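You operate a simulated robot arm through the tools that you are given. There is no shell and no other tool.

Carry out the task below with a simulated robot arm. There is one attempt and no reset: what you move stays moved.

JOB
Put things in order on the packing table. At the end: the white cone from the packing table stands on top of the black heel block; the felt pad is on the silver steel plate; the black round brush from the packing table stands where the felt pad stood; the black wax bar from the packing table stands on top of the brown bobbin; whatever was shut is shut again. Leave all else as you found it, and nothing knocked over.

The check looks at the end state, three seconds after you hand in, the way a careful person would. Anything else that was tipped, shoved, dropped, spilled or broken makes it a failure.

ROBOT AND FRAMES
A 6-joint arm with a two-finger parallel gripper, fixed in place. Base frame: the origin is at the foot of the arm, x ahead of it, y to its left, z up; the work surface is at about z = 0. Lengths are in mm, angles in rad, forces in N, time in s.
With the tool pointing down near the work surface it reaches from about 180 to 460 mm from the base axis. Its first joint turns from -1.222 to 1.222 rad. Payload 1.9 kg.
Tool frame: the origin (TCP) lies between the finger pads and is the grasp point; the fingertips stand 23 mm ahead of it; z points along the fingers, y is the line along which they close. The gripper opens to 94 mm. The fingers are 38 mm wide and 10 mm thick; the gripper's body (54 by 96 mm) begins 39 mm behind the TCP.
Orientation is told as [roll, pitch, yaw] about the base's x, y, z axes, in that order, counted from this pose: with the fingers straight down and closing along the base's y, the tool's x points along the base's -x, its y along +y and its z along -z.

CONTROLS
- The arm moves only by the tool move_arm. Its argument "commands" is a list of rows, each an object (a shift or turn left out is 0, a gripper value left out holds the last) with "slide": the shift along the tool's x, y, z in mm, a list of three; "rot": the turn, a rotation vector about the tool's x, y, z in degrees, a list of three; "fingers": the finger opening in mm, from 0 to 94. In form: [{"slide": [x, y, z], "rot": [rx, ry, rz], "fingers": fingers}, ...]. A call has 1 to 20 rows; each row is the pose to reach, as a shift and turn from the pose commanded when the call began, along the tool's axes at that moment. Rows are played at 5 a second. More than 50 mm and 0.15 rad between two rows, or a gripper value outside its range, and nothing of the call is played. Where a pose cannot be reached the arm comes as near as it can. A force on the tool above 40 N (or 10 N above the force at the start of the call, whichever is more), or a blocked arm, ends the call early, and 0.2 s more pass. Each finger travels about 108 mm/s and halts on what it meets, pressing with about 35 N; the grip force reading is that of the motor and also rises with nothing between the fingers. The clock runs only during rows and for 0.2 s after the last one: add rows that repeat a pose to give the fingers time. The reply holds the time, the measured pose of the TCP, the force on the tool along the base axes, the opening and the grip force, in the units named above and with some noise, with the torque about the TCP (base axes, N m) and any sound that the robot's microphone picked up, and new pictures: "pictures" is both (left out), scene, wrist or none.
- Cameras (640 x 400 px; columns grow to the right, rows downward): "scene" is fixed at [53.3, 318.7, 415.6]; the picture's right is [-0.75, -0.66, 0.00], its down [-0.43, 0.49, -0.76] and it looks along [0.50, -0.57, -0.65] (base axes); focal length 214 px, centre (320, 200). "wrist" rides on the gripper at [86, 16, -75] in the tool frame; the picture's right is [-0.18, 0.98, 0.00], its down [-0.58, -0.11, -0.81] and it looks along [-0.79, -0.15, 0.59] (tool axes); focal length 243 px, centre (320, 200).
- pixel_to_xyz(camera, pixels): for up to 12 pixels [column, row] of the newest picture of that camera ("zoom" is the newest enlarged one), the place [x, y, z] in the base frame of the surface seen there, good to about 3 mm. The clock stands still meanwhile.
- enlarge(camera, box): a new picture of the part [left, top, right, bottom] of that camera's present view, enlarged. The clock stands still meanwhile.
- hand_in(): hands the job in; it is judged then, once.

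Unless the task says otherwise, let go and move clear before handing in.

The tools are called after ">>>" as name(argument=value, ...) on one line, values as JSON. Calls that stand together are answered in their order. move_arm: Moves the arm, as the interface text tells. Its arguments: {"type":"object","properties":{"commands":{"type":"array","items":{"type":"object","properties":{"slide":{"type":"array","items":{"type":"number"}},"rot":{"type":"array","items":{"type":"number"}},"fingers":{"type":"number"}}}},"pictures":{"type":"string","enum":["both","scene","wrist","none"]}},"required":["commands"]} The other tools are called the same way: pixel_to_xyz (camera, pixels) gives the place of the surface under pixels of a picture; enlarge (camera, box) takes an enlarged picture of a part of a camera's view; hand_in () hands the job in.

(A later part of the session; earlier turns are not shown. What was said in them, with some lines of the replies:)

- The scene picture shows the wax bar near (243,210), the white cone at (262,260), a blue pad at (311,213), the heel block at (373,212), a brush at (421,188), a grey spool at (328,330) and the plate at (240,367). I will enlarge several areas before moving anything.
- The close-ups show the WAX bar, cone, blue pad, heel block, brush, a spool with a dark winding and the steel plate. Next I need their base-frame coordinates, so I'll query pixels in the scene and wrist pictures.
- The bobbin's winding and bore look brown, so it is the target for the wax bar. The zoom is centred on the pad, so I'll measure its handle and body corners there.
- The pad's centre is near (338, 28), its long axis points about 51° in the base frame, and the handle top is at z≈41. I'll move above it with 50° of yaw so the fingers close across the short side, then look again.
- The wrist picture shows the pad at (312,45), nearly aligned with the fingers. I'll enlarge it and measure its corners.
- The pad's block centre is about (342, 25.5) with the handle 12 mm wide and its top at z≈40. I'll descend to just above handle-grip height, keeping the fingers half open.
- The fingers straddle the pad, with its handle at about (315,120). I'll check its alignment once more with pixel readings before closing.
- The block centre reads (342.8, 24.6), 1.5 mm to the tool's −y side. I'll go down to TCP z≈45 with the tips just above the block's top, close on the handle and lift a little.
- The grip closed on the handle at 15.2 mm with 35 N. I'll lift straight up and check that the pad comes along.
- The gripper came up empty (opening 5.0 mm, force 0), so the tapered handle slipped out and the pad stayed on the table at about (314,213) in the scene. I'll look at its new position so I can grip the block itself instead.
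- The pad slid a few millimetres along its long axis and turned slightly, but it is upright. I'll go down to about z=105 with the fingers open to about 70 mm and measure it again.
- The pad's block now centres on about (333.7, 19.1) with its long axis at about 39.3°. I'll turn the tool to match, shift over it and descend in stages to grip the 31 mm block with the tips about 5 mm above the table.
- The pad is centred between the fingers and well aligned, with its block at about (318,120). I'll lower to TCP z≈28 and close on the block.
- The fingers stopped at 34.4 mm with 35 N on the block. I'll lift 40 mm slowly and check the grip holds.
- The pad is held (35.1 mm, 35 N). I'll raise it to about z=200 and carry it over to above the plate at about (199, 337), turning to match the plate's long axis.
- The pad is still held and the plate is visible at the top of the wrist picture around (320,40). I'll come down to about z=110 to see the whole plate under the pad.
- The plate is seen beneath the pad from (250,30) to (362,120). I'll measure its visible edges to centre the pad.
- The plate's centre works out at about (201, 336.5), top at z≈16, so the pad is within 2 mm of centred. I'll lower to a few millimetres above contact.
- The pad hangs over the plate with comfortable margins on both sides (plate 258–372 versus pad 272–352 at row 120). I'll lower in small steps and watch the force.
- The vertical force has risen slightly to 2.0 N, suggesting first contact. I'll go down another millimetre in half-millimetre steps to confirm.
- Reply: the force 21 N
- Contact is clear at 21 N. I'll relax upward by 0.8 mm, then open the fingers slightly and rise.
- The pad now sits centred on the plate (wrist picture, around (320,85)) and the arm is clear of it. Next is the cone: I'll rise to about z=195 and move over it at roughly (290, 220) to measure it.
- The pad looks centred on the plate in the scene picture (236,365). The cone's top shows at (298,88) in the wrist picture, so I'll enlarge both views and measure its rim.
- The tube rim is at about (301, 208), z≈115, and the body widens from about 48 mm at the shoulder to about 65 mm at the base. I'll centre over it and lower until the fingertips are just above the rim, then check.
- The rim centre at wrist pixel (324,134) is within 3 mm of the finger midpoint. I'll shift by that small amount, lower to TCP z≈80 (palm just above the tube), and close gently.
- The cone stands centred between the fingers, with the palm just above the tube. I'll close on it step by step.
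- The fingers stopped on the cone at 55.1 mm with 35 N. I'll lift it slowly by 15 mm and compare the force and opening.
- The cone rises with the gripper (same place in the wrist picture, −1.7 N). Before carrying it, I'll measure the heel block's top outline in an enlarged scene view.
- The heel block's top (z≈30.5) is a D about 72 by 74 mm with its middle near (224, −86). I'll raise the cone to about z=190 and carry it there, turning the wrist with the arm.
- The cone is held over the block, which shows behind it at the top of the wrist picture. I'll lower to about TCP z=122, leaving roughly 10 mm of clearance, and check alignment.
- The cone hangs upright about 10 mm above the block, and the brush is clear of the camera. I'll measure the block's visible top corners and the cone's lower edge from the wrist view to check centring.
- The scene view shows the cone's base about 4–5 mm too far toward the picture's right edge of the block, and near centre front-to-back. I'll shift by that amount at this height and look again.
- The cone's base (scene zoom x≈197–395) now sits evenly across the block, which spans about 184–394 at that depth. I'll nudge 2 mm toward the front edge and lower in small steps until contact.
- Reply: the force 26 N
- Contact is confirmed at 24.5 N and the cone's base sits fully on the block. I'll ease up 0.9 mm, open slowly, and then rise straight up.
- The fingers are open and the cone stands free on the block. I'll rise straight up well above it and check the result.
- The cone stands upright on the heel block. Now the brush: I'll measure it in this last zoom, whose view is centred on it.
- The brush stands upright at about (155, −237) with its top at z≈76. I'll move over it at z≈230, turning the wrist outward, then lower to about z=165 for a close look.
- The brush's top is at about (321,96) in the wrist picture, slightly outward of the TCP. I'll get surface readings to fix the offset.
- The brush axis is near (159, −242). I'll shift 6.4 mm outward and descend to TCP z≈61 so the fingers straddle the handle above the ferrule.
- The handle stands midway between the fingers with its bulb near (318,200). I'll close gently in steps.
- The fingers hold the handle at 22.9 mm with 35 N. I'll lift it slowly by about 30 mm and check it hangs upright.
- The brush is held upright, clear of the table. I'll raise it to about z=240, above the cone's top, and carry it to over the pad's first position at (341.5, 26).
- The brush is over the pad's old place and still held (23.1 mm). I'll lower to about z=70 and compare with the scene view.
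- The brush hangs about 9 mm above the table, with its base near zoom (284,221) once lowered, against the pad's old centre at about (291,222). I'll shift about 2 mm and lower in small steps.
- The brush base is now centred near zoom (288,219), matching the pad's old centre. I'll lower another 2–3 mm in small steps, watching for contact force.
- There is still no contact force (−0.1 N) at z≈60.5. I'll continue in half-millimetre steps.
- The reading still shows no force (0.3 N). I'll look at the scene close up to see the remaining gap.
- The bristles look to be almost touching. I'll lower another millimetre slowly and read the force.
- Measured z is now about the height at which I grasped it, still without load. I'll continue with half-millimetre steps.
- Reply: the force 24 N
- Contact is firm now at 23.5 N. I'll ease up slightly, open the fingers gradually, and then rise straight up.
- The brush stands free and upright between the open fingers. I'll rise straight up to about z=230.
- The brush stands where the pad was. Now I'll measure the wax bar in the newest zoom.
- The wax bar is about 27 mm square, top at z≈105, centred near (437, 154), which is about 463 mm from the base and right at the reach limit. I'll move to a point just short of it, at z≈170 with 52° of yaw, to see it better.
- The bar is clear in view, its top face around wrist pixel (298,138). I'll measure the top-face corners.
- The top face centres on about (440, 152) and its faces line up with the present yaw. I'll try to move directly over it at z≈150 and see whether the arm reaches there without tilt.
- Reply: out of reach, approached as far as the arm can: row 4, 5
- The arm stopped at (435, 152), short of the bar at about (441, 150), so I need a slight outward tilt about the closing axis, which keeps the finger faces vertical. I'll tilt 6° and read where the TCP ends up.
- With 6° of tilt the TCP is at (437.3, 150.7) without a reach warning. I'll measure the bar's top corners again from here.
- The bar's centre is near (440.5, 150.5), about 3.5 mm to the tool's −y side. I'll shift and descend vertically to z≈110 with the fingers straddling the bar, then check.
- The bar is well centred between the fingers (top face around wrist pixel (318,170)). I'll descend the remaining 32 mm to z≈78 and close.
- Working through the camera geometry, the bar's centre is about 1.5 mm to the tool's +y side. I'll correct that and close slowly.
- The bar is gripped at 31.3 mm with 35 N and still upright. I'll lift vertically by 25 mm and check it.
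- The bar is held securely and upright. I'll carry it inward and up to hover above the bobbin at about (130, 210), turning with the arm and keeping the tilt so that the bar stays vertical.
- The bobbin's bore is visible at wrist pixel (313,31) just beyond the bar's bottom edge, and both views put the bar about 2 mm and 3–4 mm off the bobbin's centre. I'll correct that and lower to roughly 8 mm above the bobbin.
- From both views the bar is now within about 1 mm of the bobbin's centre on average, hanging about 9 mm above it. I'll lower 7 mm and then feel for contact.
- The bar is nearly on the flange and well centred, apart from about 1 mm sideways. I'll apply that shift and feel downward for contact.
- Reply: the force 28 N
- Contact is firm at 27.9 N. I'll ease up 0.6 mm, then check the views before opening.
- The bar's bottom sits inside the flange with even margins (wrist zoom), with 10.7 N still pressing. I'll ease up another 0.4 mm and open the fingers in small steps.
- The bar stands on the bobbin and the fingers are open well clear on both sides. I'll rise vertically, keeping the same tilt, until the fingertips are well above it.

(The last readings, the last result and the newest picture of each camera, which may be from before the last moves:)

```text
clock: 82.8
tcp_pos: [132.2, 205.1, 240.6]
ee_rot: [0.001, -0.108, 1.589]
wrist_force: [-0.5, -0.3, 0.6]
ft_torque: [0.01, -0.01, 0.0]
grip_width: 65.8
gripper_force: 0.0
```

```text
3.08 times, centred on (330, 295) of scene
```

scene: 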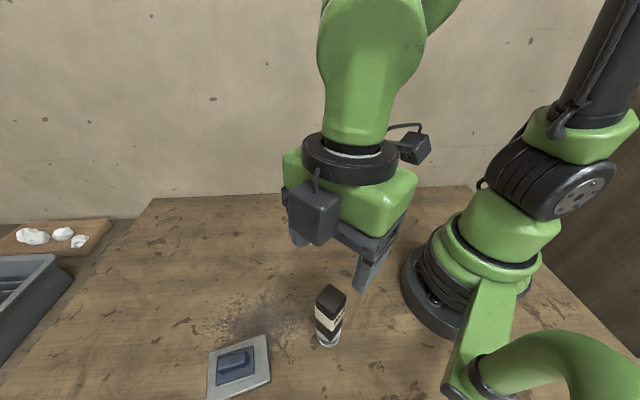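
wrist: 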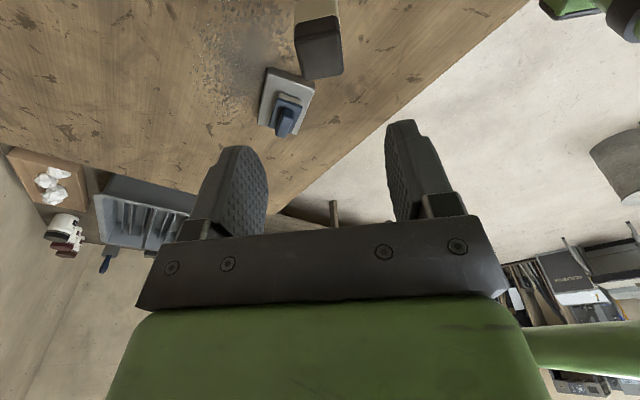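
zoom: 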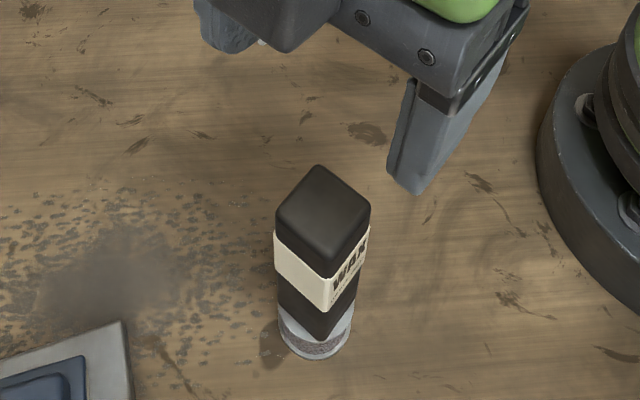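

The wax bar stands upright and centred on the bobbin. I'll back the arm away to an open spot up high for a final look at everything.

>>> move_arm(commands=[{"slide": [2, -6, -15], "rot": [0.5, 0, 4]}, {"slide": [8, -25, -25], "rot": [1.2, 0, 11]}, {"slide": [14, -46, -32], "rot": [1.9, 0, 18]}, {"slide": [21, -67, -38], "rot": [2.7, 0, 25]}, {"slide": [27, -88, -43], "rot": [3.4, 0, 32]}, {"slide": [34, -109, -47], "rot": [4.2, 0, 39]}, {"slide": [40, -130, -50], "rot": [4.8, 0, 45]}, {"slide": [46.2, -148.9, -51.2], "rot": [5.3, 0, 49.7]}, {"slide": [46.2, -148.9, -51.2], "rot": [5.3, 0, 49.7]}])

>>> enlarge(camera="scene", box=[180, 260, 400, 400])

>>> enlarge(camera="scene", box=[200, 160, 460, 260])

>>> enlarge(camera="scene", box=[290, 280, 370, 350])

```text
clock: 84.8
tcp_pos: [281.4, 157.5, 283.4]
ee_rot: [0.001, -0.107, 0.714]
wrist_force: [0.5, -0.6, 0.0]
ft_torque: [0.01, -0.02, 0.0]
grip_width: 66.0
gripper_force: 0.1
```

scene: 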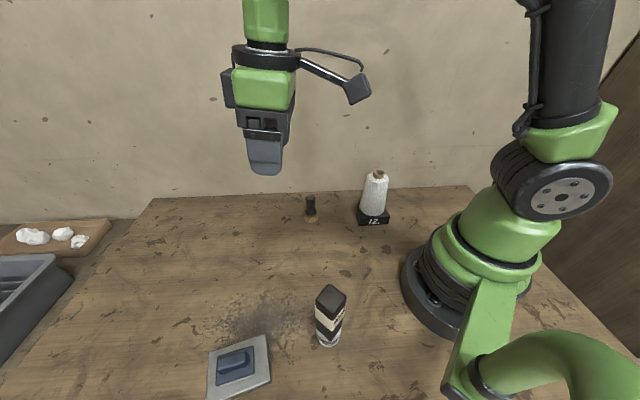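
wrist: 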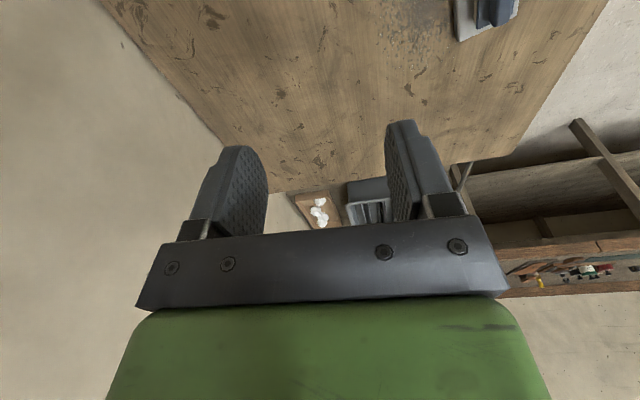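

```text
2.86 times, centred on (290, 330) of scene
```

zoom: 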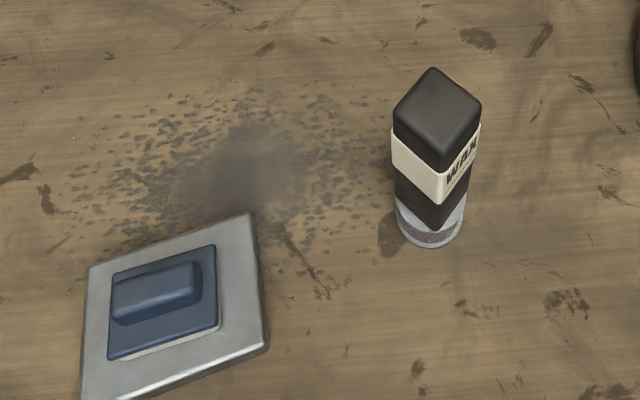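

```text
2.46 times, centred on (330, 210) of scene
```

zoom: 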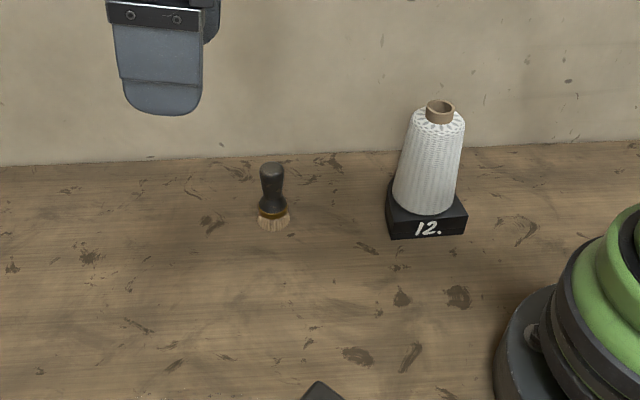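

```text
5.71 times, centred on (330, 315) of scene
```

zoom: 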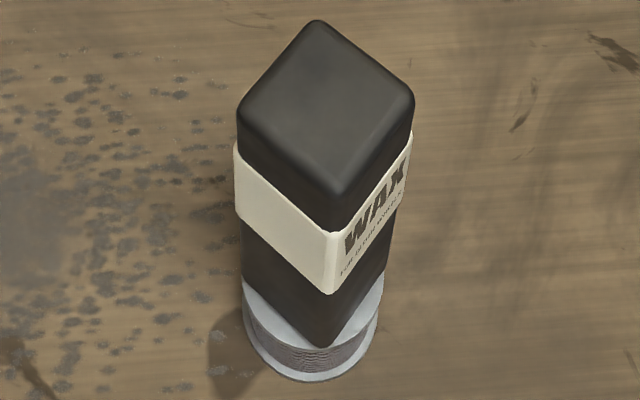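

The final views show every item in place: the cone on the heel block, the pad on the plate, the brush where the pad stood, and the wax bar upright on the bobbin. I opened nothing and the arm is clear, so I'm handing in.

>>> hand_in()

```text
The job is handed in.
```

I finished all four moves and handed in the job; the result of the check has not come back. In the last pictures everything was upright and the arm was clear.

- **White cone:** it stands on top of the black heel block, roughly centred.
- **Felt pad:** it lies near the middle of the silver steel plate. My first grip on its handle slipped and nudged the pad a little on the table. I then picked it up by its body instead.
- **Black round brush:** it stands where the felt pad first stood, within about 3–4 mm by the pictures.
- **Black wax bar:** it stands upright on the brown bobbin, close to centred.

I saw nothing shut on the table and opened nothing. In the pictures, the other things on the table look unmoved.
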